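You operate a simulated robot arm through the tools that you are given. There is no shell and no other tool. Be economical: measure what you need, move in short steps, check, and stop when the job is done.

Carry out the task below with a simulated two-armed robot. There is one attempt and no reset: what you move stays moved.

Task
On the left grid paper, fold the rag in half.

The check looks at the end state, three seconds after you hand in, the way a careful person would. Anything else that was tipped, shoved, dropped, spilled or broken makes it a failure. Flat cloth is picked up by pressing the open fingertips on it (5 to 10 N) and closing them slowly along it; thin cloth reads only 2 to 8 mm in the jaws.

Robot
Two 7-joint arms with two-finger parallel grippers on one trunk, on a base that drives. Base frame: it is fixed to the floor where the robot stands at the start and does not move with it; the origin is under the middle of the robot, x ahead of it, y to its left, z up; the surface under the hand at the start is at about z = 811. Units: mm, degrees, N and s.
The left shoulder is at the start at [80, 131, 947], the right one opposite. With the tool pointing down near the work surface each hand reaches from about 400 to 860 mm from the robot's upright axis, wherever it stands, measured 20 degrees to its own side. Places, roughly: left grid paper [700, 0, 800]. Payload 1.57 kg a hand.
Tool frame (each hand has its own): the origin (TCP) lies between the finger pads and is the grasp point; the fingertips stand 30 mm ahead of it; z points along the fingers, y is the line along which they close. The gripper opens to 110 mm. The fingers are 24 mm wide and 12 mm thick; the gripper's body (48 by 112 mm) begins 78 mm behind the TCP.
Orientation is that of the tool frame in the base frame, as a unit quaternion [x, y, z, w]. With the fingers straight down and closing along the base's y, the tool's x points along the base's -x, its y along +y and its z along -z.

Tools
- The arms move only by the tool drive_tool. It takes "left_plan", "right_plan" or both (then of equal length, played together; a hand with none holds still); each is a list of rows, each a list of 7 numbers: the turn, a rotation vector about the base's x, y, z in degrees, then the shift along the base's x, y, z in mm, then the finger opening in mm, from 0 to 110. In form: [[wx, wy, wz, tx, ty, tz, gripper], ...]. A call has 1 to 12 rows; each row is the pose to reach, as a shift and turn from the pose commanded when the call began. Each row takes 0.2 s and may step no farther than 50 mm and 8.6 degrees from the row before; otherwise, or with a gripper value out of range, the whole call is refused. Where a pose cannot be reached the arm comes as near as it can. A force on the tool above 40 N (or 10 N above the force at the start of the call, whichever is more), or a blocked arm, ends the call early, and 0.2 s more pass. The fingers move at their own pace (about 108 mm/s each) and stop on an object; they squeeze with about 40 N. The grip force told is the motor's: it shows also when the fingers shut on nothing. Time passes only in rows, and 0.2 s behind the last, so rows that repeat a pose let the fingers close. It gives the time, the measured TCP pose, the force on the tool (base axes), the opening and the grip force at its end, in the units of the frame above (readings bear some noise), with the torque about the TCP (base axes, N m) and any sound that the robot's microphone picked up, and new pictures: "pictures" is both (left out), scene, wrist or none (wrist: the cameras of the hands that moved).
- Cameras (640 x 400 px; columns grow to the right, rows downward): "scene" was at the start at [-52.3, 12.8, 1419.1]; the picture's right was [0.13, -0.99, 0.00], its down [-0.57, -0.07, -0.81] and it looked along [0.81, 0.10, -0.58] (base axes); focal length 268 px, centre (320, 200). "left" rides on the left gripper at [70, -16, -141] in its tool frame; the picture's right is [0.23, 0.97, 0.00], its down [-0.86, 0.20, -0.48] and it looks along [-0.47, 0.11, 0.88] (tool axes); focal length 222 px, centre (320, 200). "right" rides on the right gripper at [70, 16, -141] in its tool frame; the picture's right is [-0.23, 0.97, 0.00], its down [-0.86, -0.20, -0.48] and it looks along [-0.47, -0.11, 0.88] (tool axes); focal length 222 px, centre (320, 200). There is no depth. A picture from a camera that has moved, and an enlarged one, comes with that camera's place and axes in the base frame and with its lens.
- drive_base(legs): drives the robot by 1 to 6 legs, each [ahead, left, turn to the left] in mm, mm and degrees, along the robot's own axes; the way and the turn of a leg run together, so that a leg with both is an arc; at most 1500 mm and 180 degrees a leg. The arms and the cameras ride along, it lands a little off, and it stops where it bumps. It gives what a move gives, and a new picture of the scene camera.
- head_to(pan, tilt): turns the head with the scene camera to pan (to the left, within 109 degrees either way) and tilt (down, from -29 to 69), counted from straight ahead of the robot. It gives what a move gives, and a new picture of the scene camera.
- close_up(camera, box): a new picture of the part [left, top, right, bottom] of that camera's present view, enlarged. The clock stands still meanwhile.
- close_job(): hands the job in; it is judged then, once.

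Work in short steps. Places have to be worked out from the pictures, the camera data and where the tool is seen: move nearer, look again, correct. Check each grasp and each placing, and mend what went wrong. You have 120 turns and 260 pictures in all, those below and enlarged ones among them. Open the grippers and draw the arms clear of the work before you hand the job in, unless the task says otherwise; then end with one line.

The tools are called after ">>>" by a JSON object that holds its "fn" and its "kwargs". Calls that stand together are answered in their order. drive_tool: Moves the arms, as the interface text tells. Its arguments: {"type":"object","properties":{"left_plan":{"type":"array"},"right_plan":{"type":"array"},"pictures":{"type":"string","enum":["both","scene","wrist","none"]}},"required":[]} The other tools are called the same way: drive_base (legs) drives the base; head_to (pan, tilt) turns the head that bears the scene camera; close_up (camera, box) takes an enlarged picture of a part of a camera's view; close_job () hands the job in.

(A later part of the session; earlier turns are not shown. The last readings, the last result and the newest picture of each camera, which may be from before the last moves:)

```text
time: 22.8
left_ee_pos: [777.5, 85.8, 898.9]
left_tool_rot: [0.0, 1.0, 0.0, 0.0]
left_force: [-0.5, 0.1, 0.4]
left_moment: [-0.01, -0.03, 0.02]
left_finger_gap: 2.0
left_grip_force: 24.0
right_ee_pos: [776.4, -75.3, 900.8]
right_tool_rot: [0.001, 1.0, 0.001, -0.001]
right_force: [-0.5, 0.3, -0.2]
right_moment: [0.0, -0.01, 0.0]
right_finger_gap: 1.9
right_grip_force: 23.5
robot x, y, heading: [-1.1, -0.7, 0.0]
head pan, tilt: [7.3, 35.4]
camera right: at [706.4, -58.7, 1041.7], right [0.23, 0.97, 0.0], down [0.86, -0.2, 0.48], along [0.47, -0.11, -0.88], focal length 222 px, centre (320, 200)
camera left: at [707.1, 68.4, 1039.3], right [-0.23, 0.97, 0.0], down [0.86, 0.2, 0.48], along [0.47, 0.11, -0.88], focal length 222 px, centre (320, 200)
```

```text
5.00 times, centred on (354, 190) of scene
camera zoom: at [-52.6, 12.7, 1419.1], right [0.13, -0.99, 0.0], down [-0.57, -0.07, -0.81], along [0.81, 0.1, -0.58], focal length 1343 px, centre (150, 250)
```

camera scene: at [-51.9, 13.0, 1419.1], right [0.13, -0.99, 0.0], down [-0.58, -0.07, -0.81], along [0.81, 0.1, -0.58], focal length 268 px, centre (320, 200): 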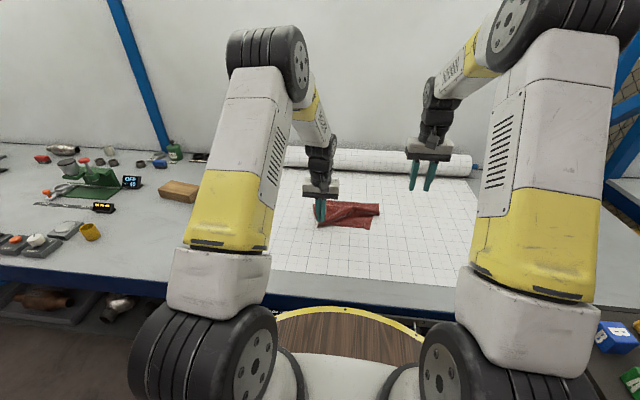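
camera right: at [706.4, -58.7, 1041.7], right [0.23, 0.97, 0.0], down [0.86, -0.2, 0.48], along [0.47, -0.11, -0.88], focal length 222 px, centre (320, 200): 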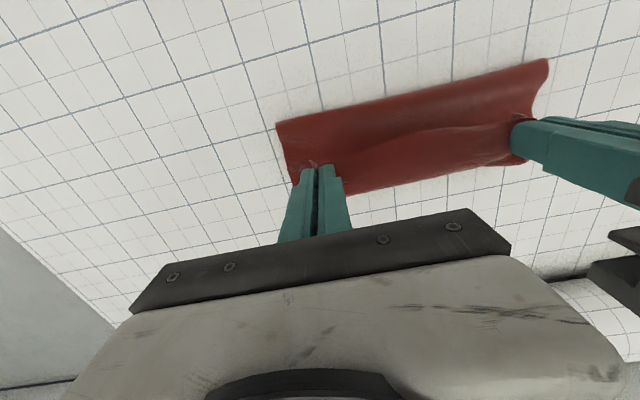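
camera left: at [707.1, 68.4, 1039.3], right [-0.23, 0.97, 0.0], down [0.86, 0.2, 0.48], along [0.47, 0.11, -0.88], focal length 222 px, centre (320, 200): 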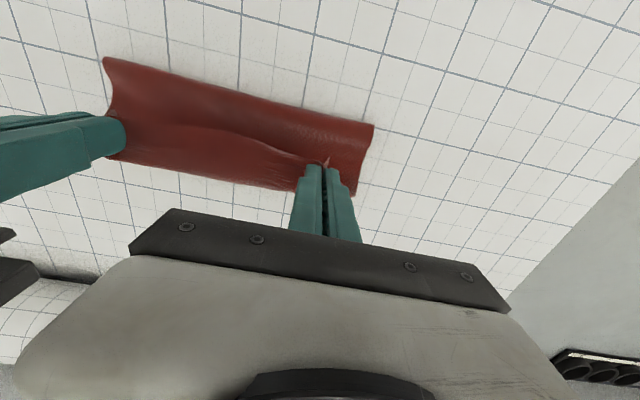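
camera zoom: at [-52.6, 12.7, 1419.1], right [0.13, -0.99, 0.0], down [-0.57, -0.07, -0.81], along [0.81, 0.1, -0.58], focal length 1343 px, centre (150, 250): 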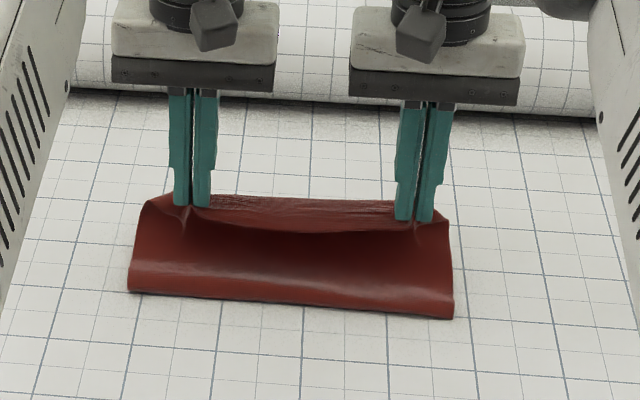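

The flap hangs well. I lower it toward the far edge, to fingertips ~15 mm above the paper.

>>> {"fn": "drive_tool", "kwargs": {"left_plan": [[0, 0, 0, 6, 0, -12, 0], [0, 0, 0, 11, 0, -24, 0], [0, 0, 0, 14, 0, -34, 0], [0, 0, 0, 16, 0, -42, 0], [0, 0, 0, 16, 0, -42, 0]], "right_plan": [[0, 0, 0, 6, 0, -12, 0], [0, 0, 0, 11, 0, -24, 0], [0, 0, 0, 15, 0, -35, 0], [0, 0, 0, 17, 0, -43, 0], [0, 0, 0, 17, 0, -43, 0]], "pictures": "wrist"}}

>>> {"fn": "close_up", "kwargs": {"camera": "scene", "box": [290, 150, 418, 230]}}

```text
time: 24.0
left_ee_pos: [794.1, 86.2, 855.9]
left_tool_rot: [0.0, 1.0, 0.0, 0.0]
left_force: [0.7, -1.0, -0.3]
left_moment: [-0.07, 0.03, 0.01]
left_finger_gap: 2.1
left_grip_force: 23.7
right_ee_pos: [794.5, -74.6, 857.0]
right_tool_rot: [0.0, 1.0, 0.0, 0.0]
right_force: [-0.9, 2.8, 0.0]
right_moment: [0.04, 0.03, 0.04]
right_finger_gap: 2.4
right_grip_force: 23.3
robot x, y, heading: [-2.7, 2.3, -0.1]
head pan, tilt: [7.3, 35.4]
camera right: at [725.0, -58.3, 998.4], right [0.23, 0.97, 0.0], down [0.86, -0.2, 0.48], along [0.47, -0.11, -0.88], focal length 222 px, centre (320, 200)
camera left: at [723.1, 69.4, 996.6], right [-0.23, 0.97, 0.0], down [0.86, 0.2, 0.48], along [0.47, 0.11, -0.88], focal length 222 px, centre (320, 200)
```

right: 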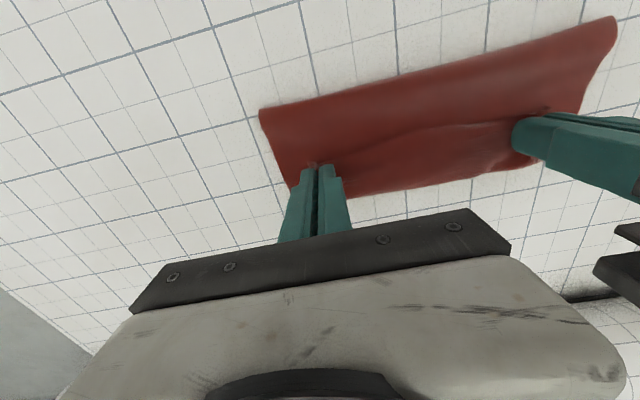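
left: 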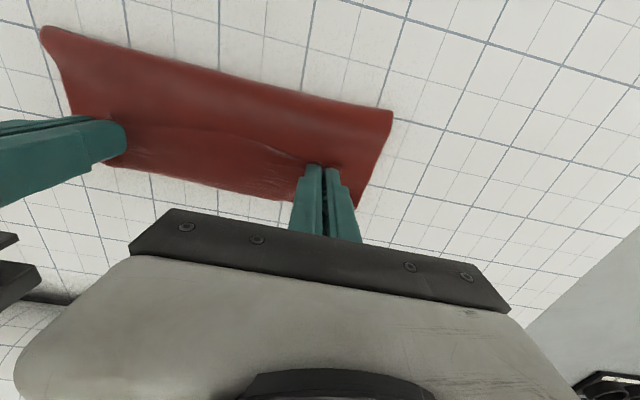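

```text
5.00 times, centred on (354, 190) of scene
camera zoom: at [-52.2, 12.7, 1419.1], right [0.13, -0.99, 0.0], down [-0.58, -0.07, -0.81], along [0.81, 0.1, -0.58], focal length 1343 px, centre (150, 250)
```

zoom: 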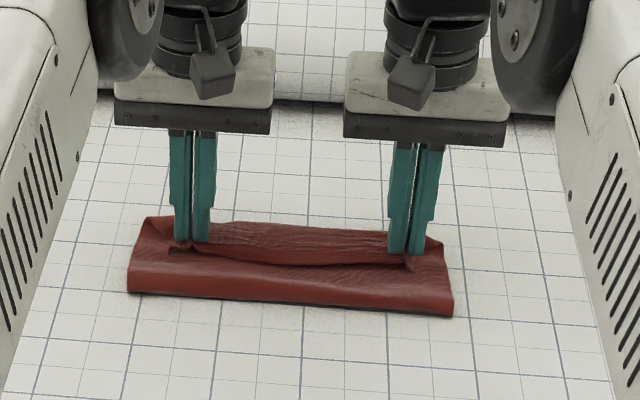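

The edge is held a bit slack with its lip leaning toward the robot. I zoom on the wrist views to see where the bottom layer's far edge lies.

>>> {"fn": "close_up", "kwargs": {"camera": "left", "box": [60, 80, 400, 290]}}

>>> {"fn": "close_up", "kwargs": {"camera": "scene", "box": [310, 180, 390, 230]}}

```text
1.88 times, centred on (230, 185) of left
camera zoom: at [723.1, 69.4, 996.6], right [-0.23, 0.97, 0.0], down [0.86, 0.2, 0.48], along [0.47, 0.11, -0.88], focal length 418 px, centre (489, 228)
```

zoom: 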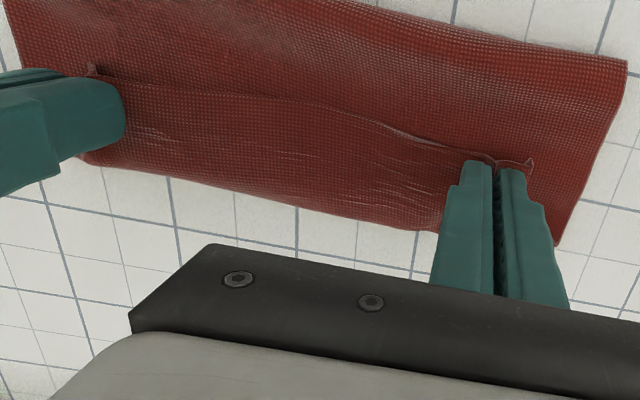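

```text
8.00 times, centred on (350, 205) of scene
camera zoom: at [-52.2, 12.7, 1419.1], right [0.13, -0.99, 0.0], down [-0.58, -0.07, -0.81], along [0.81, 0.1, -0.58], focal length 2148 px, centre (80, 160)
```

zoom: 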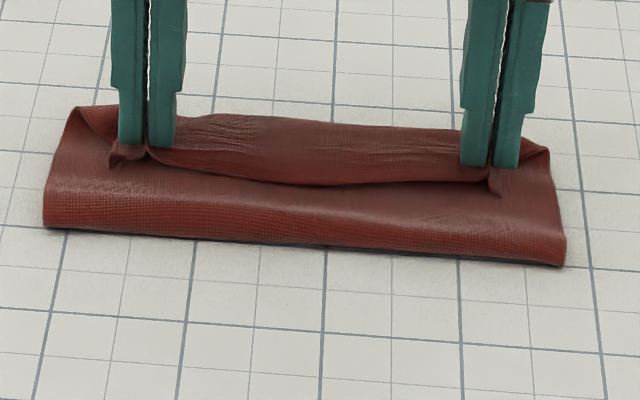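

The fold line is too far forward (x≈731), because the high arc peeled the lower layer. I'll walk the edge back to re-lay the cloth, then fold again along a lower, slacker arc.

>>> {"fn": "drive_tool", "kwargs": {"left_plan": [[0, 0, 0, -15, 0, 15, 0], [0, 0, 0, -35, 0, 26, 0], [0, 0, 0, -55, 0, 34, 0], [0, 0, 0, -75, 0, 38, 0], [0, 0, 0, -95, 0, 38, 0], [0, 0, 0, -115, 0, 36, 0], [0, 0, 0, -135, 0, 30, 0], [0, 0, 0, -155, 0, 20, 0], [0, 0, 0, -175, 0, 8, 0], [0, 0, 0, -190, 0, -4, 0], [0, 0, 0, -190, 0, -6, 0]], "right_plan": [[0, 0, 0, -15, 0, 15, 0], [0, 0, 0, -35, 0, 26, 0], [0, 0, 0, -55, 0, 34, 0], [0, 0, 0, -75, 0, 38, 0], [0, 0, 0, -95, 0, 38, 0], [0, 0, 0, -115, 0, 36, 0], [0, 0, 0, -135, 0, 30, 0], [0, 0, 0, -155, 0, 20, 0], [0, 0, 0, -175, 0, 8, 0], [0, 0, 0, -190, 0, -4, 0], [0, 0, 0, -190, 0, -6, 0]], "pictures": "none"}}

>>> {"fn": "close_up", "kwargs": {"camera": "scene", "box": [290, 160, 418, 240]}}

>>> {"fn": "close_up", "kwargs": {"camera": "left", "box": [40, 60, 400, 285]}}

```text
time: 26.4
left_ee_pos: [603.6, 87.5, 851.0]
left_tool_rot: [0.0, 1.0, 0.0, 0.0]
left_force: [0.9, -1.2, -0.5]
left_moment: [-0.05, 0.05, 0.03]
left_finger_gap: 2.0
left_grip_force: 23.5
right_ee_pos: [605.5, -74.6, 850.3]
right_tool_rot: [0.0, 1.0, 0.001, 0.0]
right_force: [0.1, 0.2, 0.4]
right_moment: [0.02, -0.02, 0.02]
right_finger_gap: 2.2
right_grip_force: 24.0
robot x, y, heading: [0.9, 1.8, 0.2]
head pan, tilt: [7.3, 35.4]
```

```text
5.00 times, centred on (354, 200) of scene
camera zoom: at [-52.3, 12.7, 1419.1], right [0.13, -0.99, 0.0], down [-0.58, -0.07, -0.81], along [0.81, 0.1, -0.58], focal length 1343 px, centre (150, 200)
```

zoom: 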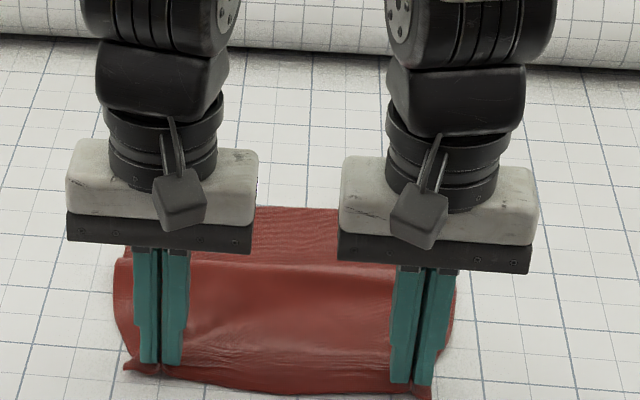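

```text
1.78 times, centred on (220, 172) of left
camera zoom: at [532.4, 69.9, 991.4], right [-0.23, 0.97, 0.0], down [0.86, 0.2, 0.48], along [0.47, 0.11, -0.88], focal length 395 px, centre (498, 249)
```

zoom: 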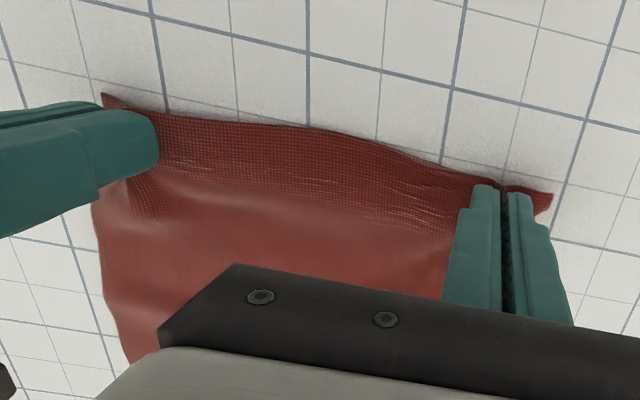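

The cloth is laid back with its far edge at x≈800. Now I repeat the fold with a lower arc (fingertips at most ~57 mm up).

>>> {"fn": "drive_tool", "kwargs": {"left_plan": [[0, 0, 0, 4, 0, 17, 0], [0, 0, 0, 14, 0, 31, 0], [0, 0, 0, 30, 0, 41, 0], [0, 0, 0, 50, 0, 46, 0], [0, 0, 0, 72, 0, 47, 0], [0, 0, 0, 94, 0, 47, 0], [0, 0, 0, 116, 0, 45, 0], [0, 0, 0, 138, 0, 42, 0], [0, 0, 0, 156, 0, 37, 0], [0, 0, 0, 172, 0, 30, 0]], "right_plan": [[0, 0, 0, 4, 0, 17, 0], [0, 0, 0, 14, 0, 31, 0], [0, 0, 0, 30, 0, 41, 0], [0, 0, 0, 50, 0, 46, 0], [0, 0, 0, 72, 0, 47, 0], [0, 0, 0, 94, 0, 47, 0], [0, 0, 0, 116, 0, 45, 0], [0, 0, 0, 138, 0, 42, 0], [0, 0, 0, 156, 0, 37, 0], [0, 0, 0, 172, 0, 30, 0]], "pictures": "none"}}

>>> {"fn": "close_up", "kwargs": {"camera": "scene", "box": [290, 160, 418, 240]}}

>>> {"fn": "close_up", "kwargs": {"camera": "left", "box": [40, 60, 400, 285]}}

```text
time: 28.6
left_ee_pos: [775.2, 86.5, 880.6]
left_tool_rot: [0.0, 1.0, 0.0, 0.001]
left_force: [0.1, -2.8, 0.3]
left_moment: [-0.1, 0.03, -0.01]
left_finger_gap: 2.2
left_grip_force: 23.9
right_ee_pos: [777.6, -75.8, 880.6]
right_tool_rot: [0.0, 1.0, 0.0, 0.0]
right_force: [-0.6, 2.6, 0.2]
right_moment: [0.1, -0.03, 0.05]
right_finger_gap: 2.1
right_grip_force: 23.1
robot x, y, heading: [-1.3, -0.6, 0.3]
head pan, tilt: [7.3, 35.4]
```

```text
5.00 times, centred on (354, 200) of scene
camera zoom: at [-52.6, 12.7, 1419.1], right [0.13, -0.99, 0.0], down [-0.57, -0.07, -0.81], along [0.81, 0.1, -0.58], focal length 1343 px, centre (150, 200)
```

zoom: 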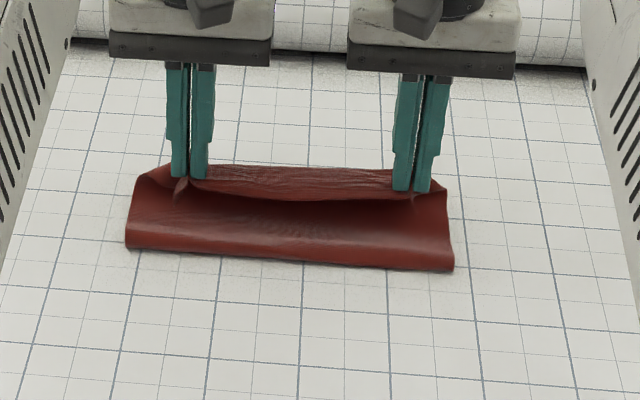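

```text
1.78 times, centred on (220, 172) of left
camera zoom: at [705.0, 69.9, 1021.2], right [-0.23, 0.97, 0.0], down [0.85, 0.2, 0.48], along [0.47, 0.11, -0.88], focal length 395 px, centre (498, 249)
```

zoom: 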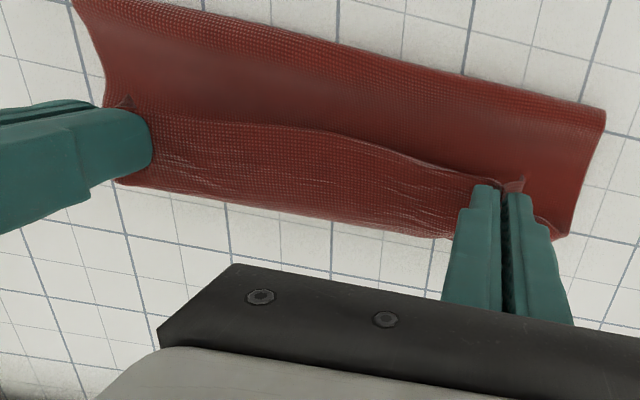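

Same result: the vertical pinch makes the sheet leave the hand forward, so the fingers must rotate during the fold. I'll lay the edge back, draw the rag ~40 mm toward the robot for more reach, then regrip with forward-tilted fingers.

>>> {"fn": "drive_tool", "kwargs": {"left_plan": [[0, 0, 0, -18, 0, 8, 0], [0, 0, 0, -38, 0, 14, 0], [0, 0, 0, -60, 0, 17, 0], [0, 0, 0, -82, 0, 18, 0], [0, 0, 0, -104, 0, 17, 0], [0, 0, 0, -126, 0, 12, 0], [0, 0, 0, -146, 0, 2, 0], [0, 0, 0, -164, 0, -14, 0], [0, 0, 0, -178, 0, -28, 0], [0, 0, 0, -188, 0, -35, 0], [0, 0, 0, -198, 0, -36, 0], [0, 0, 0, -208, 0, -36, 0]], "right_plan": [[0, 0, 0, -18, 0, 8, 0], [0, 0, 0, -38, 0, 14, 0], [0, 0, 0, -60, 0, 17, 0], [0, 0, 0, -82, 0, 18, 0], [0, 0, 0, -104, 0, 17, 0], [0, 0, 0, -126, 0, 12, 0], [0, 0, 0, -146, 0, 2, 0], [0, 0, 0, -164, 0, -14, 0], [0, 0, 0, -178, 0, -28, 0], [0, 0, 0, -190, 0, -35, 0], [0, 0, 0, -200, 0, -36, 0], [0, 0, 0, -210, 0, -36, 0]], "pictures": "none"}}

>>> {"fn": "drive_tool", "kwargs": {"left_plan": [[0, 0, 0, -6, 0, 0, 0], [0, 0, 0, -12, 0, 0, 0], [0, 0, 0, -16, 0, 0, 0], [0, 0, 0, -16, 0, 0, 0], [0, 0, 0, -16, 0, -1, 0]], "right_plan": [[0, 0, 0, -6, 0, 0, 0], [0, 0, 0, -12, 0, 0, 0], [0, 0, 0, -16, 0, 0, 0], [0, 0, 0, -16, 0, 0, 0], [0, 0, 0, -16, 0, -1, 0]], "pictures": "none"}}

>>> {"fn": "close_up", "kwargs": {"camera": "scene", "box": [290, 160, 418, 240]}}

```text
time: 31.2
left_ee_pos: [567.4, 88.0, 845.1]
left_tool_rot: [-0.001, 1.0, 0.001, 0.0]
left_force: [0.4, -3.8, 0.2]
left_moment: [-0.03, 0.01, 0.01]
left_finger_gap: 2.4
left_grip_force: 24.1
right_ee_pos: [566.0, -75.6, 845.5]
right_tool_rot: [-0.001, 1.0, 0.001, -0.001]
right_force: [-0.1, 2.5, 0.2]
right_moment: [0.07, 0.02, 0.02]
right_finger_gap: 2.0
right_grip_force: 24.1
robot x, y, heading: [-0.1, 1.1, 0.1]
head pan, tilt: [7.3, 35.4]
```

```text
time: 32.4
left_ee_pos: [551.2, 86.7, 843.5]
left_tool_rot: [0.0, 1.0, 0.0, 0.0]
left_force: [1.1, -2.1, -0.3]
left_moment: [-0.06, -0.03, -0.02]
left_finger_gap: 2.2
left_grip_force: 24.1
right_ee_pos: [551.1, -74.7, 842.4]
right_tool_rot: [0.001, 1.0, -0.001, 0.0]
right_force: [-0.1, 1.3, 0.6]
right_moment: [0.06, -0.01, 0.03]
right_finger_gap: 2.1
right_grip_force: 24.1
robot x, y, heading: [1.1, 1.4, 0.1]
head pan, tilt: [7.3, 35.4]
```

```text
5.00 times, centred on (354, 200) of scene
camera zoom: at [-52.3, 12.8, 1419.1], right [0.13, -0.99, 0.0], down [-0.57, -0.07, -0.81], along [0.81, 0.1, -0.58], focal length 1343 px, centre (150, 200)
```

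zoom: 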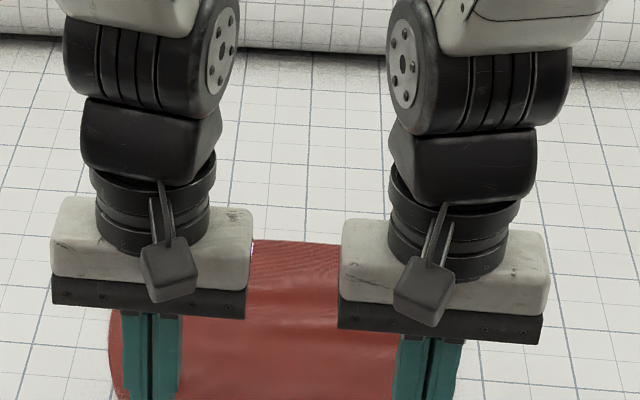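

The rag lies flat, x≈540–755. I release both corners, lift off, and tilt both hands forward by 35°.

>>> {"fn": "drive_tool", "kwargs": {"left_plan": [[0, 0, 0, 0, 0, 0, 8], [0, 0, 0, 0, 0, 0, 20], [0, 0, 0, 0, 0, 10, 30], [0, 0, 0, 0, 0, 35, 30], [0, 0, 0, 0, 0, 60, 30], [0, -7, 0, 0, 0, 70, 30], [0, -14, 0, 0, 0, 70, 30], [0, -21, 0, 0, 0, 70, 30], [0, -28, 0, 0, 0, 70, 30], [0, -35, 0, 0, 0, 70, 30], [0, -35, 0, 0, 0, 70, 30]], "right_plan": [[0, 0, 0, 0, 0, 0, 8], [0, 0, 0, 0, 0, 0, 20], [0, 0, 0, 0, 0, 10, 30], [0, 0, 0, 0, 0, 35, 30], [0, 0, 0, 0, 0, 60, 30], [0, -7, 0, 0, 0, 70, 30], [0, -14, 0, 0, 0, 70, 30], [0, -21, 0, 0, 0, 70, 30], [0, -28, 0, 0, 0, 70, 30], [0, -35, 0, 0, 0, 70, 30], [0, -35, 0, 0, 0, 70, 30]]}}

```text
time: 34.8
left_ee_pos: [555.4, 97.0, 920.7]
left_tool_rot: [-0.013, 0.951, -0.003, 0.307]
left_force: [-1.4, 0.7, -0.1]
left_moment: [0.0, -0.05, 0.02]
left_finger_gap: 29.9
left_grip_force: 0.0
right_ee_pos: [554.6, -83.3, 921.0]
right_tool_rot: [0.012, 0.952, 0.005, 0.307]
right_force: [-0.2, 0.2, 0.2]
right_moment: [-0.01, 0.03, 0.01]
right_finger_gap: 29.9
right_grip_force: 0.1
robot x, y, heading: [0.7, -2.9, -0.0]
head pan, tilt: [7.3, 35.4]
camera scene: at [-52.3, 12.7, 1419.1], right [0.13, -0.99, 0.0], down [-0.57, -0.07, -0.81], along [0.81, 0.1, -0.58], focal length 268 px, centre (320, 200)
camera right: at [415.9, -64.7, 995.4], right [0.2, 0.97, 0.15], down [0.41, -0.22, 0.89], along [0.89, -0.12, -0.44], focal length 222 px, centre (320, 200)
camera left: at [415.9, 76.4, 994.7], right [-0.21, 0.97, -0.15], down [0.41, 0.22, 0.89], along [0.89, 0.12, -0.44], focal length 222 px, centre (320, 200)
```

scene: 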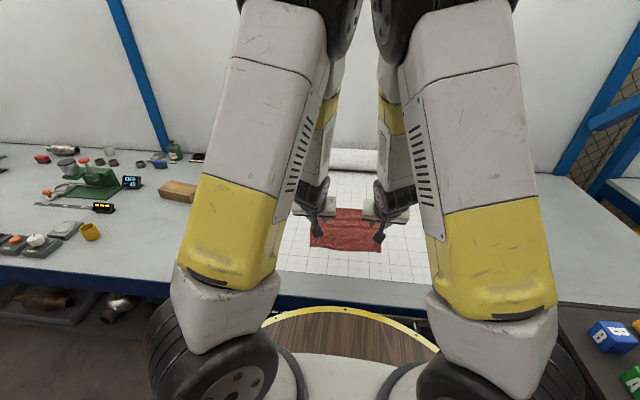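
right: 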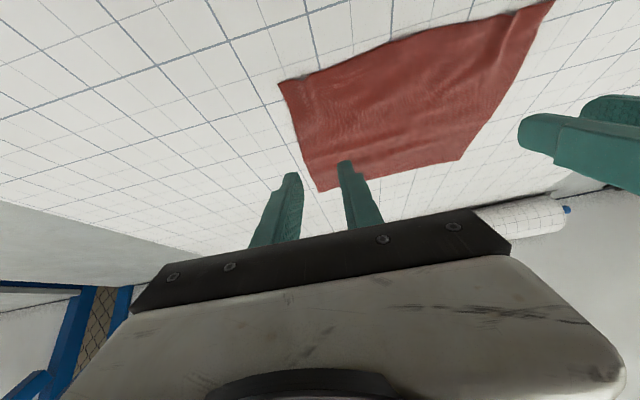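
left: 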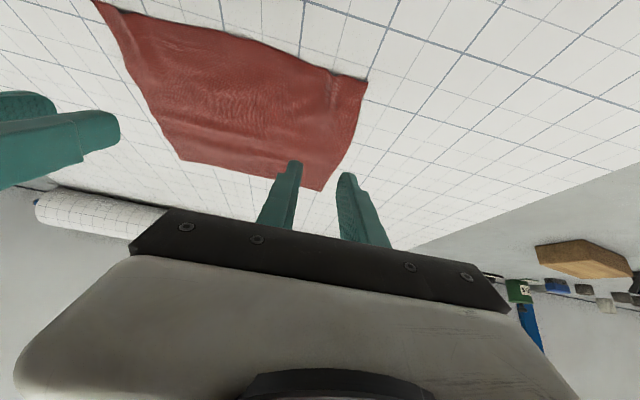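

Near corners now at about (537,118) and (541,−101), far edge x≈746. I lower the tilted hands toward the near corners, stopping a bit above.

>>> {"fn": "drive_tool", "kwargs": {"left_plan": [[0, 0, 0, -4, 0, -15, 30], [0, 0, 0, -8, 0, -30, 30], [0, 0, 0, -11, 0, -45, 30], [0, 0, 0, -13, 0, -58, 30], [0, 0, 0, -13, 0, -58, 30]], "right_plan": [[0, 0, 0, -4, 0, -15, 30], [0, 0, 0, -8, 1, -30, 30], [0, 0, 0, -11, 3, -45, 30], [0, 0, 0, -13, 3, -58, 30], [0, 0, 0, -13, 3, -58, 30]], "pictures": "wrist"}}

```text
time: 36.2
left_ee_pos: [543.0, 109.0, 861.8]
left_tool_rot: [-0.026, 0.951, 0.001, 0.307]
left_force: [1.1, -0.1, 0.3]
left_moment: [0.0, -0.01, 0.02]
left_finger_gap: 29.9
left_grip_force: 0.0
right_ee_pos: [545.0, -98.0, 863.5]
right_tool_rot: [0.032, 0.951, -0.003, 0.308]
right_force: [0.0, -0.2, 0.4]
right_moment: [0.02, -0.01, 0.0]
right_finger_gap: 30.0
right_grip_force: 0.0
robot x, y, heading: [-1.2, -1.3, -0.0]
head pan, tilt: [7.3, 35.4]
stopped in row 5 (right hand): the arm was blocked; the commanded pose is now the measured one
camera right: at [407.5, -73.5, 937.2], right [0.25, 0.96, 0.15], down [0.4, -0.24, 0.88], along [0.88, -0.16, -0.44], focal length 222 px, centre (320, 200)
camera left: at [405.1, 85.0, 935.6], right [-0.23, 0.96, -0.14], down [0.4, 0.23, 0.89], along [0.88, 0.15, -0.44], focal length 222 px, centre (320, 200)
```

right: 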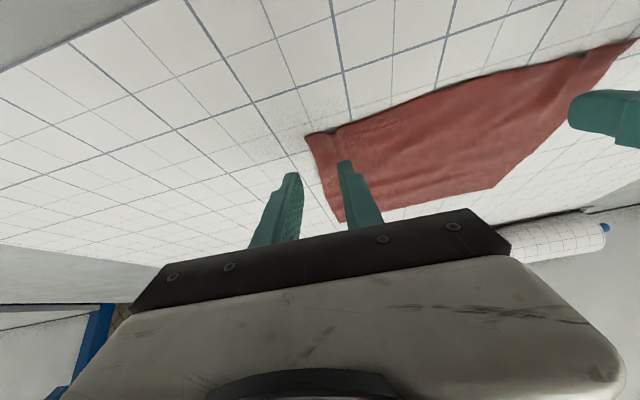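
left: 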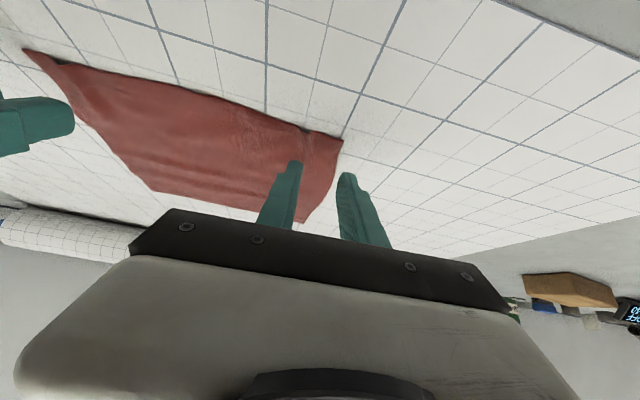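

The arms block each other at that tilt (the commanded pose was reset to the measured one). I'll go back to vertical, and instead grip only the last ~6 mm of the edge, so the cloth can hinge freely.

>>> {"fn": "drive_tool", "kwargs": {"left_plan": [[0, 7, 0, 0, 0, 10, 30], [0, 14, 0, 0, -4, 15, 30], [0, 21, 0, 0, -9, 15, 30], [0, 28, 0, 0, -14, 15, 30], [0, 35, 0, -4, -19, 10, 30], [0, 35, 0, -8, -19, 5, 30], [0, 35, 0, -8, -19, 5, 30]], "right_plan": [[0, 7, 0, 0, 0, 10, 30], [0, 14, 0, 0, 6, 15, 30], [0, 21, 0, 0, 12, 15, 30], [0, 28, 0, 0, 18, 15, 30], [0, 35, 0, -4, 24, 10, 30], [0, 35, 0, -8, 24, 5, 30], [0, 35, 0, -8, 24, 5, 30]], "pictures": "wrist"}}

```text
time: 37.8
left_ee_pos: [537.5, 89.3, 866.8]
left_tool_rot: [-0.023, 1.0, 0.01, 0.006]
left_force: [0.1, -0.5, 0.1]
left_moment: [-0.01, 0.04, 0.01]
left_finger_gap: 29.9
left_grip_force: 0.2
right_ee_pos: [535.0, -73.9, 866.8]
right_tool_rot: [0.029, 0.999, -0.012, 0.006]
right_force: [0.0, 0.6, 0.0]
right_moment: [0.0, 0.0, 0.02]
right_finger_gap: 29.9
right_grip_force: 0.0
robot x, y, heading: [-1.6, 1.6, 0.2]
head pan, tilt: [7.3, 35.4]
camera right: at [466.6, -49.4, 1007.4], right [0.28, 0.96, -0.02], down [0.84, -0.24, 0.49], along [0.47, -0.16, -0.87], focal length 222 px, centre (320, 200)
camera left: at [465.1, 65.4, 1005.9], right [-0.27, 0.96, 0.02], down [0.84, 0.23, 0.49], along [0.47, 0.15, -0.87], focal length 222 px, centre (320, 200)
```

right: 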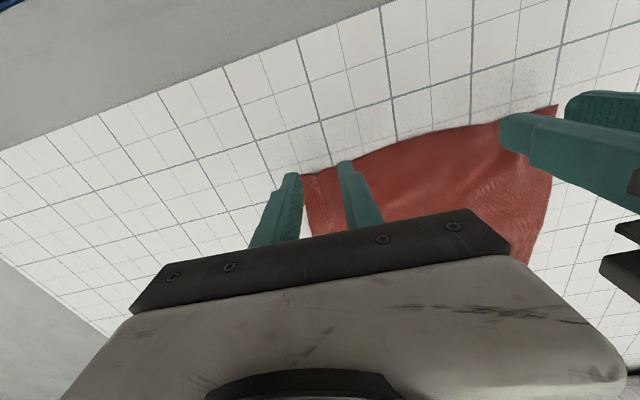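
left: 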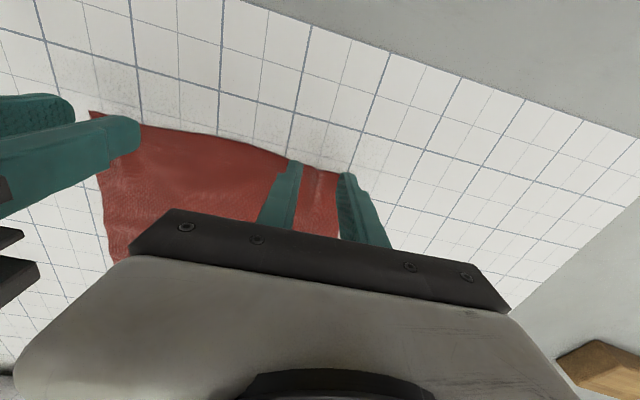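

Edge is at x≈534 (left) and ≈538 (right). I straighten the small yaw errors and align the fingers so they overlap only ~8 mm of the edge, just above the surface.

>>> {"fn": "drive_tool", "kwargs": {"left_plan": [[-1.1, 0.7, -2.6, -2, -4, -8, 30], [-1.1, 0.7, -2.6, -4, -8, -16, 30], [-1.1, 0.7, -2.6, -4, -8, -22, 30], [-1.1, 0.7, -2.6, -4, -8, -22, 30]], "right_plan": [[1.4, 0.7, 3.3, -1, 4, -8, 30], [1.4, 0.7, 3.3, -2, 8, -17, 30], [1.4, 0.7, 3.3, -2, 8, -24, 30], [1.4, 0.7, 3.3, -2, 8, -24, 30]], "pictures": "none"}}

>>> {"fn": "close_up", "kwargs": {"camera": "left", "box": [200, 100, 440, 250]}}

>>> {"fn": "close_up", "kwargs": {"camera": "right", "box": [200, 100, 440, 250]}}

```text
time: 38.8
left_ee_pos: [533.3, 81.2, 844.0]
left_tool_rot: [-0.001, 1.0, 0.0, 0.0]
left_force: [-0.1, -0.3, 0.2]
left_moment: [-0.03, -0.01, 0.02]
left_finger_gap: 29.8
left_grip_force: 0.0
right_ee_pos: [535.1, -66.3, 843.3]
right_tool_rot: [0.0, 1.0, 0.0, 0.0]
right_force: [0.6, 0.2, -0.4]
right_moment: [0.01, -0.01, -0.01]
right_finger_gap: 30.1
right_grip_force: 0.0
robot x, y, heading: [-0.7, -0.9, 0.1]
head pan, tilt: [7.3, 35.4]
```

```text
2.67 times, centred on (320, 175) of left
camera zoom: at [461.4, 62.8, 984.8], right [-0.23, 0.97, 0.0], down [0.85, 0.2, 0.48], along [0.47, 0.11, -0.88], focal length 592 px, centre (320, 267)
```

zoom: 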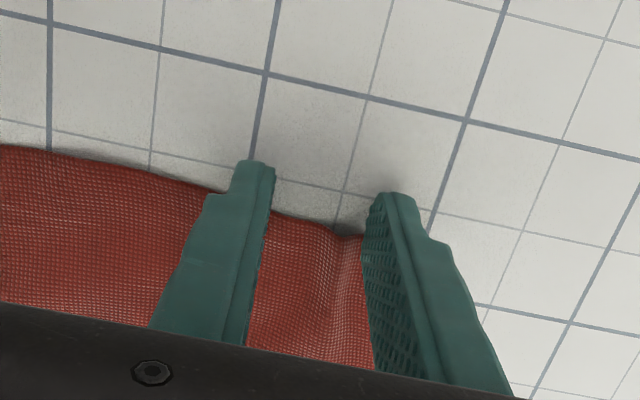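

```text
2.67 times, centred on (320, 175) of right
camera zoom: at [465.7, -49.0, 985.0], right [0.23, 0.97, 0.0], down [0.86, -0.2, 0.48], along [0.47, -0.11, -0.88], focal length 592 px, centre (320, 267)
```

zoom: 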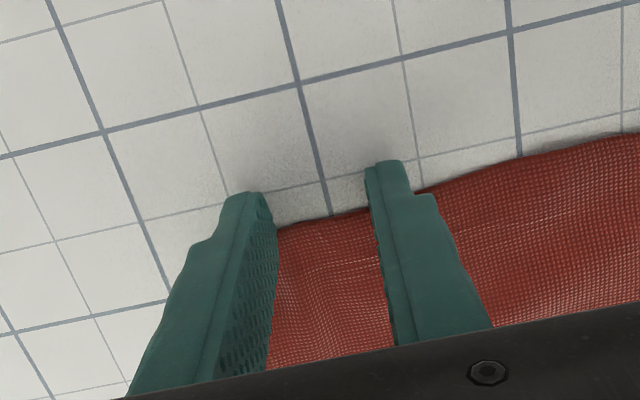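

Alignment is good. I press down in fine steps to contact.

>>> {"fn": "drive_tool", "kwargs": {"left_plan": [[0, 0, 0, 2, 0, -1, 30], [0, 0, 0, 2, 0, -2.5, 30], [0, 0, 0, 2, 0, -2.8, 30], [0, 0, 0, 2, 0, -2.8, 30]], "right_plan": [[0, 0, 0, 0, 0, -1, 30], [0, 0, 0, 0, 0, -2, 30], [0, 0, 0, 0, 0, -2.4, 30], [0, 0, 0, 0, 0, -2.4, 30]], "pictures": "none"}}

```text
time: 39.8
left_ee_pos: [534.8, 80.7, 842.9]
left_tool_rot: [0.0, 1.0, 0.0, 0.002]
left_force: [-0.4, 0.7, 9.8]
left_moment: [0.0, -0.12, 0.03]
left_finger_gap: 30.0
left_grip_force: 0.0
right_ee_pos: [534.6, -65.9, 842.1]
right_tool_rot: [0.0, 1.0, 0.0, 0.001]
right_force: [-5.1, -2.8, 40.3]
right_moment: [-0.06, -0.2, -0.01]
right_finger_gap: 30.0
right_grip_force: 0.0
robot x, y, heading: [-3.3, -1.3, -0.0]
head pan, tilt: [7.3, 35.4]
```

Left is good at 10 N; right is too hard at 40 N. I raise the right 2.2 mm and begin closing.

>>> {"fn": "drive_tool", "kwargs": {"left_plan": [[0, 0, 0, 0, 0, 0, 30], [0, 0, 0, 0, 0, 0, 28]], "right_plan": [[0, 0, 0, 0, 0, 2.0, 30], [0, 0, 0, 0, 0, 2.0, 28]], "pictures": "none"}}

```text
time: 40.4
left_ee_pos: [534.7, 80.1, 843.0]
left_tool_rot: [-0.001, 1.0, 0.0, 0.001]
left_force: [-1.3, -0.2, 21.7]
left_moment: [0.0, -0.19, -0.01]
left_finger_gap: 26.1
left_grip_force: 0.1
right_ee_pos: [535.5, -65.6, 843.4]
right_tool_rot: [0.001, 1.0, 0.001, 0.0]
right_force: [1.5, 1.2, 9.6]
right_moment: [0.06, -0.13, 0.01]
right_finger_gap: 27.2
right_grip_force: 0.1
robot x, y, heading: [0.5, -3.1, 0.1]
head pan, tilt: [7.3, 35.4]
```

Right 9.6 N, left 21.7 N; I raise the left 1 mm and close slowly, drifting the hands toward each other slightly to limit tension.

>>> {"fn": "drive_tool", "kwargs": {"left_plan": [[0, 0, 0, 0, 0, 0.8, 25], [0, 0, 0, 0, 0, 0.8, 22], [0, 0, 0, 0, 0, 0.8, 19], [0, 0, 0, 0, 0, 0.8, 16], [0, 0, 0, 0, 0, 0.8, 13], [0, 0, 0, 0, 0, 0.8, 10], [0, 0, 0, 0, -1, 0.8, 7], [0, 0, 0, 0, -2, 0.8, 4], [0, 0, 0, 0, -2, 0.8, 1], [0, 0, 0, 0, -2, 0.8, 0], [0, 0, 0, 0, -2, 0.8, 0]], "right_plan": [[0, 0, 0, 0, 0, 0, 25], [0, 0, 0, 0, 0, 0, 22], [0, 0, 0, 0, 0, 0, 19], [0, 0, 0, 0, 0, 0, 16], [0, 0, 0, 0, 0, 0, 13], [0, 0, 0, 0, 0, 0, 10], [0, 0, 0, 0, 1, 0, 7], [0, 0, 0, 0, 2, 0, 4], [0, 0, 0, 0, 2, 0, 1], [0, 0, 0, 0, 2, 0, 0], [0, 0, 0, 0, 2, 0, 0]], "pictures": "none"}}

>>> {"fn": "close_up", "kwargs": {"camera": "left", "box": [200, 100, 440, 250]}}

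>>> {"fn": "close_up", "kwargs": {"camera": "right", "box": [200, 100, 440, 250]}}

```text
time: 42.8
left_ee_pos: [535.1, 78.8, 842.6]
left_tool_rot: [-0.001, 1.0, -0.001, 0.0]
left_force: [0.6, -2.7, 5.9]
left_moment: [-0.07, -0.08, -0.02]
left_finger_gap: 2.6
left_grip_force: 23.9
right_ee_pos: [536.1, -63.2, 843.3]
right_tool_rot: [0.0, 1.0, 0.0, 0.0]
right_force: [-0.2, 4.9, 3.5]
right_moment: [0.11, -0.02, 0.02]
right_finger_gap: 2.1
right_grip_force: 23.6
robot x, y, heading: [0.0, 0.3, 0.3]
head pan, tilt: [7.3, 35.4]
```

```text
2.67 times, centred on (320, 175) of left
camera zoom: at [463.0, 61.1, 983.4], right [-0.23, 0.97, 0.0], down [0.85, 0.2, 0.48], along [0.47, 0.11, -0.88], focal length 592 px, centre (320, 267)
```

zoom: 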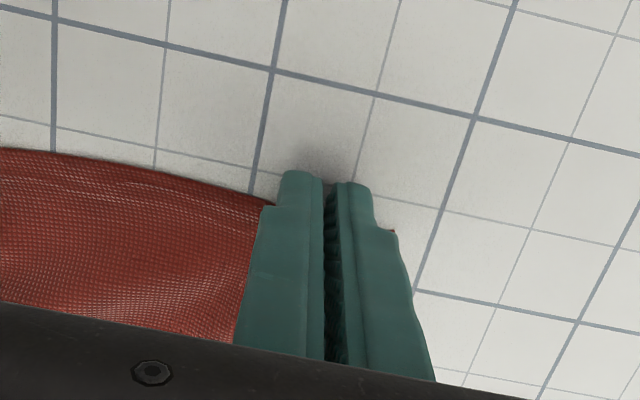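

```text
2.67 times, centred on (320, 175) of right
camera zoom: at [466.2, -46.6, 984.7], right [0.23, 0.97, 0.0], down [0.86, -0.2, 0.48], along [0.47, -0.11, -0.88], focal length 592 px, centre (320, 267)
```

zoom: 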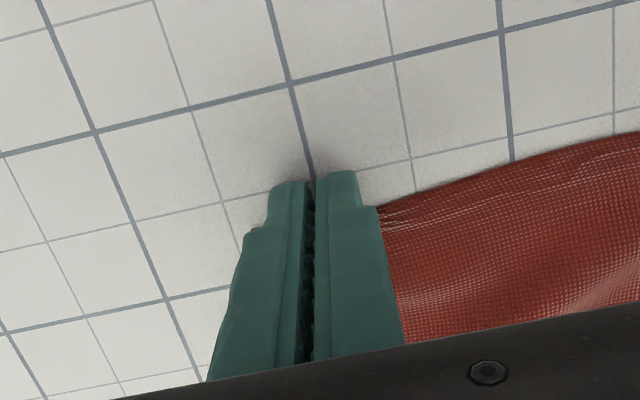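

Both jaws hold the edge (2.6 and 2.1 mm). I run the arc over the middle with a gentle back-tilt growing to 10°, then check.

>>> {"fn": "drive_tool", "kwargs": {"left_plan": [[0, 0, 0, 13, 0, 25, 0], [0, 0, 0, 23, 0, 48, 0], [0, 0, 0, 38, 0, 67, 0], [0, 2, 0, 58, 0, 82, 0], [0, 4, 0, 82, 0, 92, 0], [0, 6, 0, 108, 0, 95, 0], [0, 8, 0, 134, 0, 92, 0], [0, 10, 0, 158, 0, 82, 0], [0, 10, 0, 158, 0, 82, 0]], "right_plan": [[0, 0, 0, 13, 0, 25, 0], [0, 0, 0, 23, 0, 48, 0], [0, 0, 0, 38, 0, 67, 0], [0, 2, 0, 58, 0, 82, 0], [0, 4, 0, 82, 0, 92, 0], [0, 6, 0, 108, 0, 95, 0], [0, 8, 0, 134, 0, 92, 0], [0, 10, 0, 158, 0, 82, 0], [0, 10, 0, 158, 0, 82, 0]], "pictures": "wrist"}}

>>> {"fn": "close_up", "kwargs": {"camera": "scene", "box": [290, 160, 418, 240]}}

```text
time: 44.8
left_ee_pos: [692.2, 78.4, 923.4]
left_tool_rot: [0.0, 0.996, 0.0, -0.087]
left_force: [-0.1, -4.1, -0.4]
left_moment: [-0.16, -0.02, 0.06]
left_finger_gap: 2.2
left_grip_force: 23.9
right_ee_pos: [694.5, -62.9, 925.1]
right_tool_rot: [0.001, 0.996, 0.0, -0.088]
right_force: [-1.1, 4.8, -0.6]
right_moment: [0.16, 0.0, 0.02]
right_finger_gap: 1.7
right_grip_force: 23.4
robot x, y, heading: [-0.0, -0.4, -0.0]
head pan, tilt: [7.3, 35.4]
camera right: at [650.5, -46.7, 1077.2], right [0.22, 0.97, -0.04], down [0.93, -0.2, 0.32], along [0.31, -0.11, -0.95], focal length 222 px, centre (320, 200)
camera left: at [647.9, 61.5, 1074.7], right [-0.22, 0.97, 0.04], down [0.93, 0.2, 0.32], along [0.31, 0.11, -0.95], focal length 222 px, centre (320, 200)
```

right: 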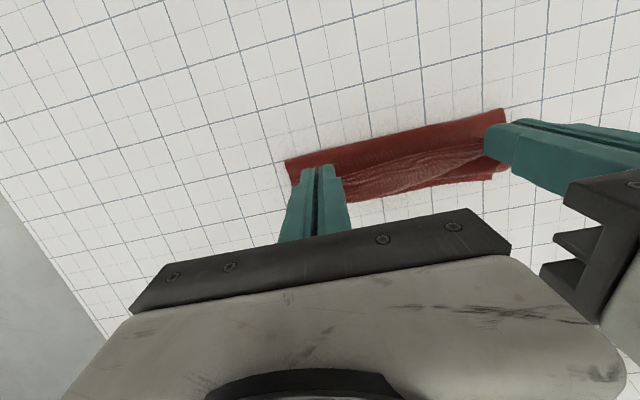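
left: 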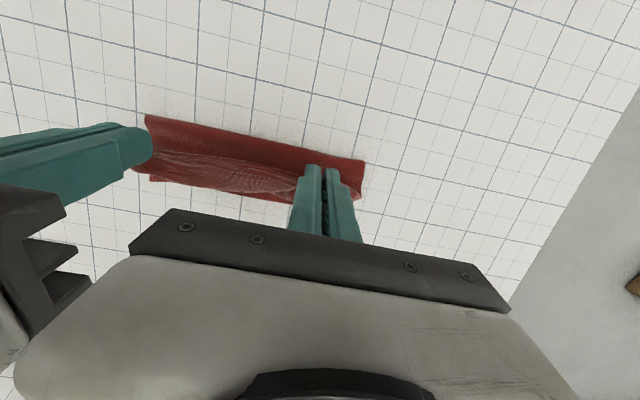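

```text
5.00 times, centred on (354, 200) of scene
camera zoom: at [-52.3, 12.7, 1419.1], right [0.13, -0.99, 0.0], down [-0.58, -0.07, -0.81], along [0.81, 0.1, -0.58], focal length 1343 px, centre (150, 200)
```

zoom: 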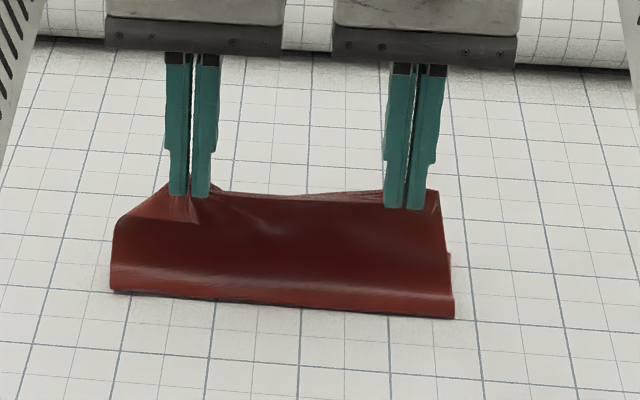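

The flap is over, with a forward bulge, and the fold line is at x≈677, i.e. too much on top. I'll lay the edge out beyond the far edge, then regrip it there (now the sheet trails correctly) and draw it back to align.

>>> {"fn": "drive_tool", "kwargs": {"left_plan": [[0, -3, 0, 20, 0, -6, 0], [0, -6, 0, 40, 0, -14, 0], [0, -9, 0, 60, 0, -26, 0], [0, -10, 0, 78, 0, -40, 0], [0, -10, 0, 92, 0, -55, 0], [0, -10, 0, 102, 0, -67, 0], [0, -10, 0, 110, 0, -75, 0], [0, -10, 0, 115, 0, -77, 0], [0, -10, 0, 115, 0, -77, 0]], "right_plan": [[0, -3, 0, 20, 0, -6, 0], [0, -6, 0, 40, 0, -14, 0], [0, -9, 0, 60, 0, -26, 0], [0, -10, 0, 78, 0, -40, 0], [0, -10, 0, 92, 0, -55, 0], [0, -10, 0, 102, 0, -67, 0], [0, -10, 0, 110, 0, -75, 0], [0, -10, 0, 115, 0, -77, 0], [0, -10, 0, 115, 0, -77, 0]], "pictures": "wrist"}}

>>> {"fn": "close_up", "kwargs": {"camera": "scene", "box": [290, 150, 418, 230]}}

```text
time: 46.8
left_ee_pos: [807.0, 78.9, 848.0]
left_tool_rot: [-0.001, 1.0, 0.0, -0.001]
left_force: [0.2, -3.8, -0.4]
left_moment: [-0.16, 0.02, -0.02]
left_finger_gap: 2.5
left_grip_force: 24.3
right_ee_pos: [807.8, -64.5, 848.2]
right_tool_rot: [0.0, 1.0, 0.0, 0.001]
right_force: [0.4, 4.6, -0.1]
right_moment: [0.18, -0.01, 0.01]
right_finger_gap: 2.0
right_grip_force: 23.3
robot x, y, heading: [3.8, 1.3, 0.4]
head pan, tilt: [7.3, 35.4]
camera right: at [738.1, -46.9, 989.5], right [0.23, 0.97, 0.0], down [0.86, -0.2, 0.48], along [0.47, -0.11, -0.88], focal length 222 px, centre (320, 200)
camera left: at [737.6, 61.2, 988.2], right [-0.23, 0.97, 0.0], down [0.85, 0.2, 0.48], along [0.47, 0.11, -0.88], focal length 222 px, centre (320, 200)
```

right: 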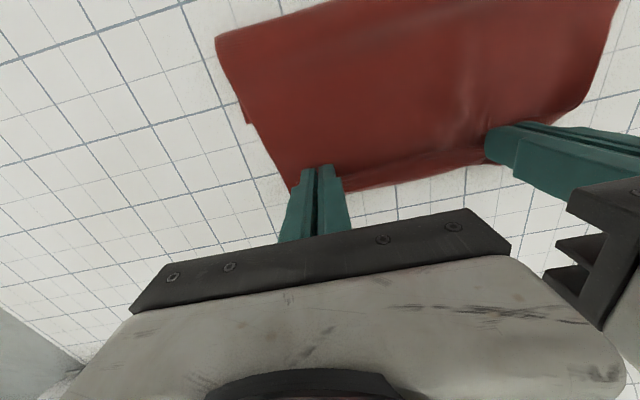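
left: 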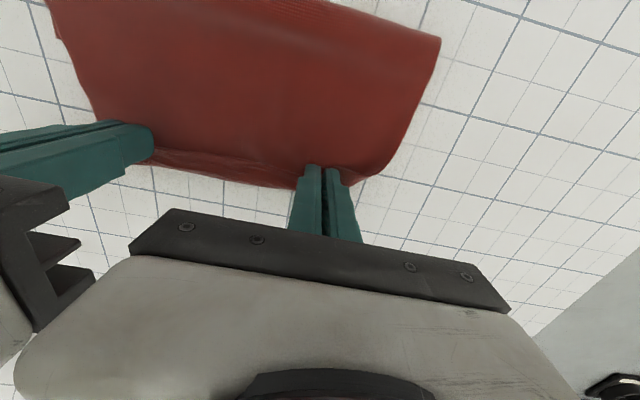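

```text
5.00 times, centred on (354, 190) of scene
camera zoom: at [-52.2, 12.7, 1419.1], right [0.13, -0.99, 0.0], down [-0.58, -0.07, -0.81], along [0.81, 0.1, -0.58], focal length 1343 px, centre (150, 250)
```

zoom: 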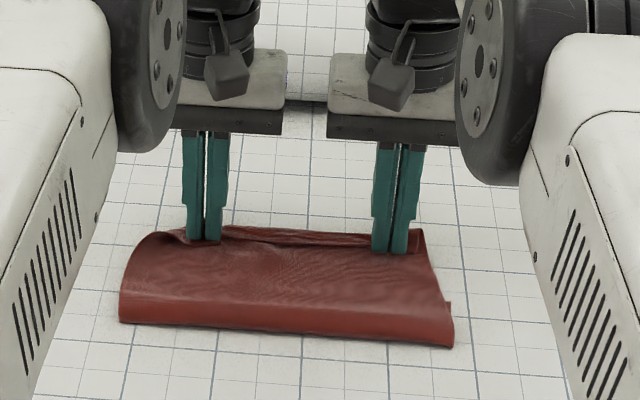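

Flap now reaches past the far edge (bottom corner at x≈755, fold at x≈700). I release and lift off to see how the edge falls.

>>> {"fn": "drive_tool", "kwargs": {"left_plan": [[0, 0, 0, 0, 0, -2, 0], [0, 0, 0, 0, 0, -2, 6], [0, 0, 0, 0, 0, -2, 14], [0, 0, 0, 0, 0, 5, 24], [0, 0, 0, 0, 0, 25, 30], [0, 0, 0, -20, 15, 55, 30], [0, 0, 0, -50, 30, 85, 30], [0, 0, 0, -80, 50, 110, 30], [0, 0, 0, -110, 70, 130, 30]], "right_plan": [[0, 0, 0, 0, 0, -2, 0], [0, 0, 0, 0, 0, -2, 6], [0, 0, 0, 0, 0, -2, 14], [0, 0, 0, 0, 0, 5, 24], [0, 0, 0, 0, 0, 25, 30], [0, 0, 0, -20, -15, 55, 30], [0, 0, 0, -50, -30, 85, 30], [0, 0, 0, -80, -50, 110, 30], [0, 0, 0, -110, -70, 130, 30]], "pictures": "wrist"}}

>>> {"fn": "close_up", "kwargs": {"camera": "scene", "box": [290, 150, 418, 230]}}

```text
time: 48.8
left_ee_pos: [697.3, 147.4, 976.3]
left_tool_rot: [-0.001, 1.0, 0.001, -0.001]
left_force: [0.5, -0.4, -1.2]
left_moment: [0.0, 0.05, 0.01]
left_finger_gap: 29.6
left_grip_force: 0.2
right_ee_pos: [697.9, -135.9, 976.4]
right_tool_rot: [0.0, 1.0, -0.001, -0.001]
right_force: [0.2, -0.6, -0.7]
right_moment: [-0.04, 0.08, -0.02]
right_finger_gap: 30.0
right_grip_force: 0.0
robot x, y, heading: [-1.2, -3.8, 0.0]
head pan, tilt: [7.3, 35.4]
camera right: at [627.9, -118.6, 1117.5], right [0.23, 0.97, 0.0], down [0.86, -0.2, 0.48], along [0.46, -0.11, -0.88], focal length 222 px, centre (320, 200)
camera left: at [626.4, 131.3, 1116.4], right [-0.23, 0.97, 0.0], down [0.86, 0.2, 0.48], along [0.47, 0.11, -0.88], focal length 222 px, centre (320, 200)
```

right: 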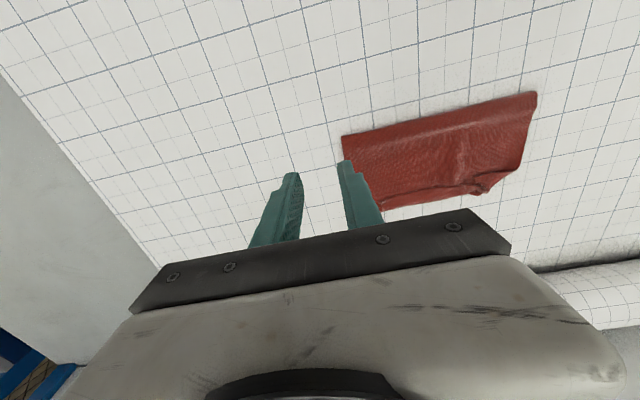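
left: 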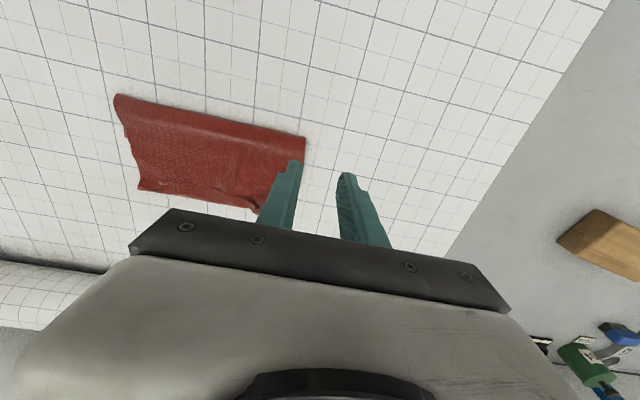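

```text
5.00 times, centred on (354, 190) of scene
camera zoom: at [-51.4, 12.8, 1419.1], right [0.13, -0.99, 0.0], down [-0.58, -0.07, -0.81], along [0.81, 0.1, -0.58], focal length 1343 px, centre (150, 250)
```

zoom: 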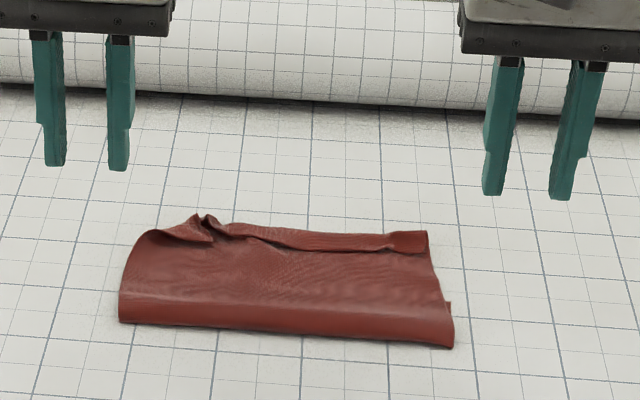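

The flap lies over with a hem curled back along its edge. I zoom in for detail.

>>> {"fn": "close_up", "kwargs": {"camera": "scene", "box": [308, 185, 388, 235]}}

>>> {"fn": "close_up", "kwargs": {"camera": "right", "box": [320, 70, 560, 220]}}

>>> {"fn": "close_up", "kwargs": {"camera": "left", "box": [90, 70, 330, 220]}}

```text
8.00 times, centred on (348, 210) of scene
camera zoom: at [-51.4, 12.8, 1419.1], right [0.13, -0.99, 0.0], down [-0.58, -0.07, -0.81], along [0.81, 0.1, -0.58], focal length 2148 px, centre (96, 120)
```

zoom: 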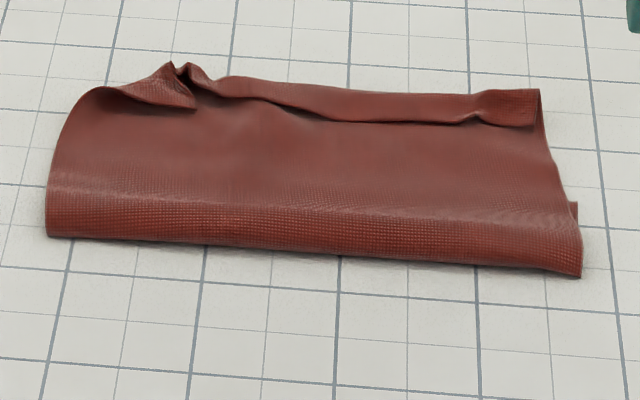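

```text
2.67 times, centred on (440, 145) of right
camera zoom: at [627.9, -118.6, 1117.5], right [0.23, 0.97, 0.0], down [0.86, -0.2, 0.48], along [0.46, -0.11, -0.88], focal length 592 px, centre (0, 347)
```

zoom: 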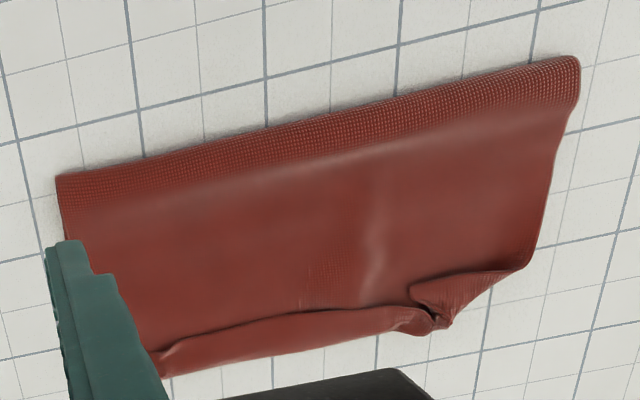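

```text
2.67 times, centred on (210, 145) of left
camera zoom: at [626.4, 131.3, 1116.4], right [-0.23, 0.97, 0.0], down [0.86, 0.2, 0.48], along [0.47, 0.11, -0.88], focal length 592 px, centre (613, 347)
```

zoom: 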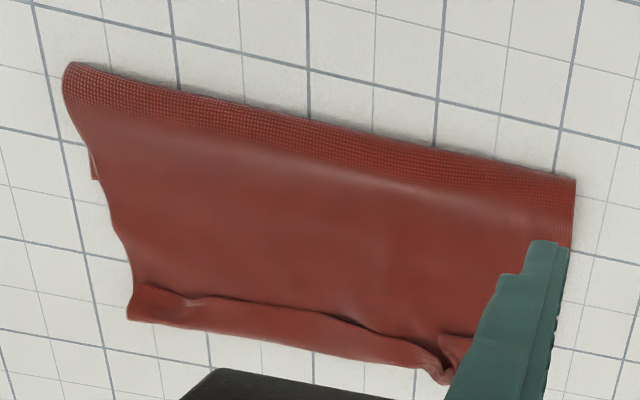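

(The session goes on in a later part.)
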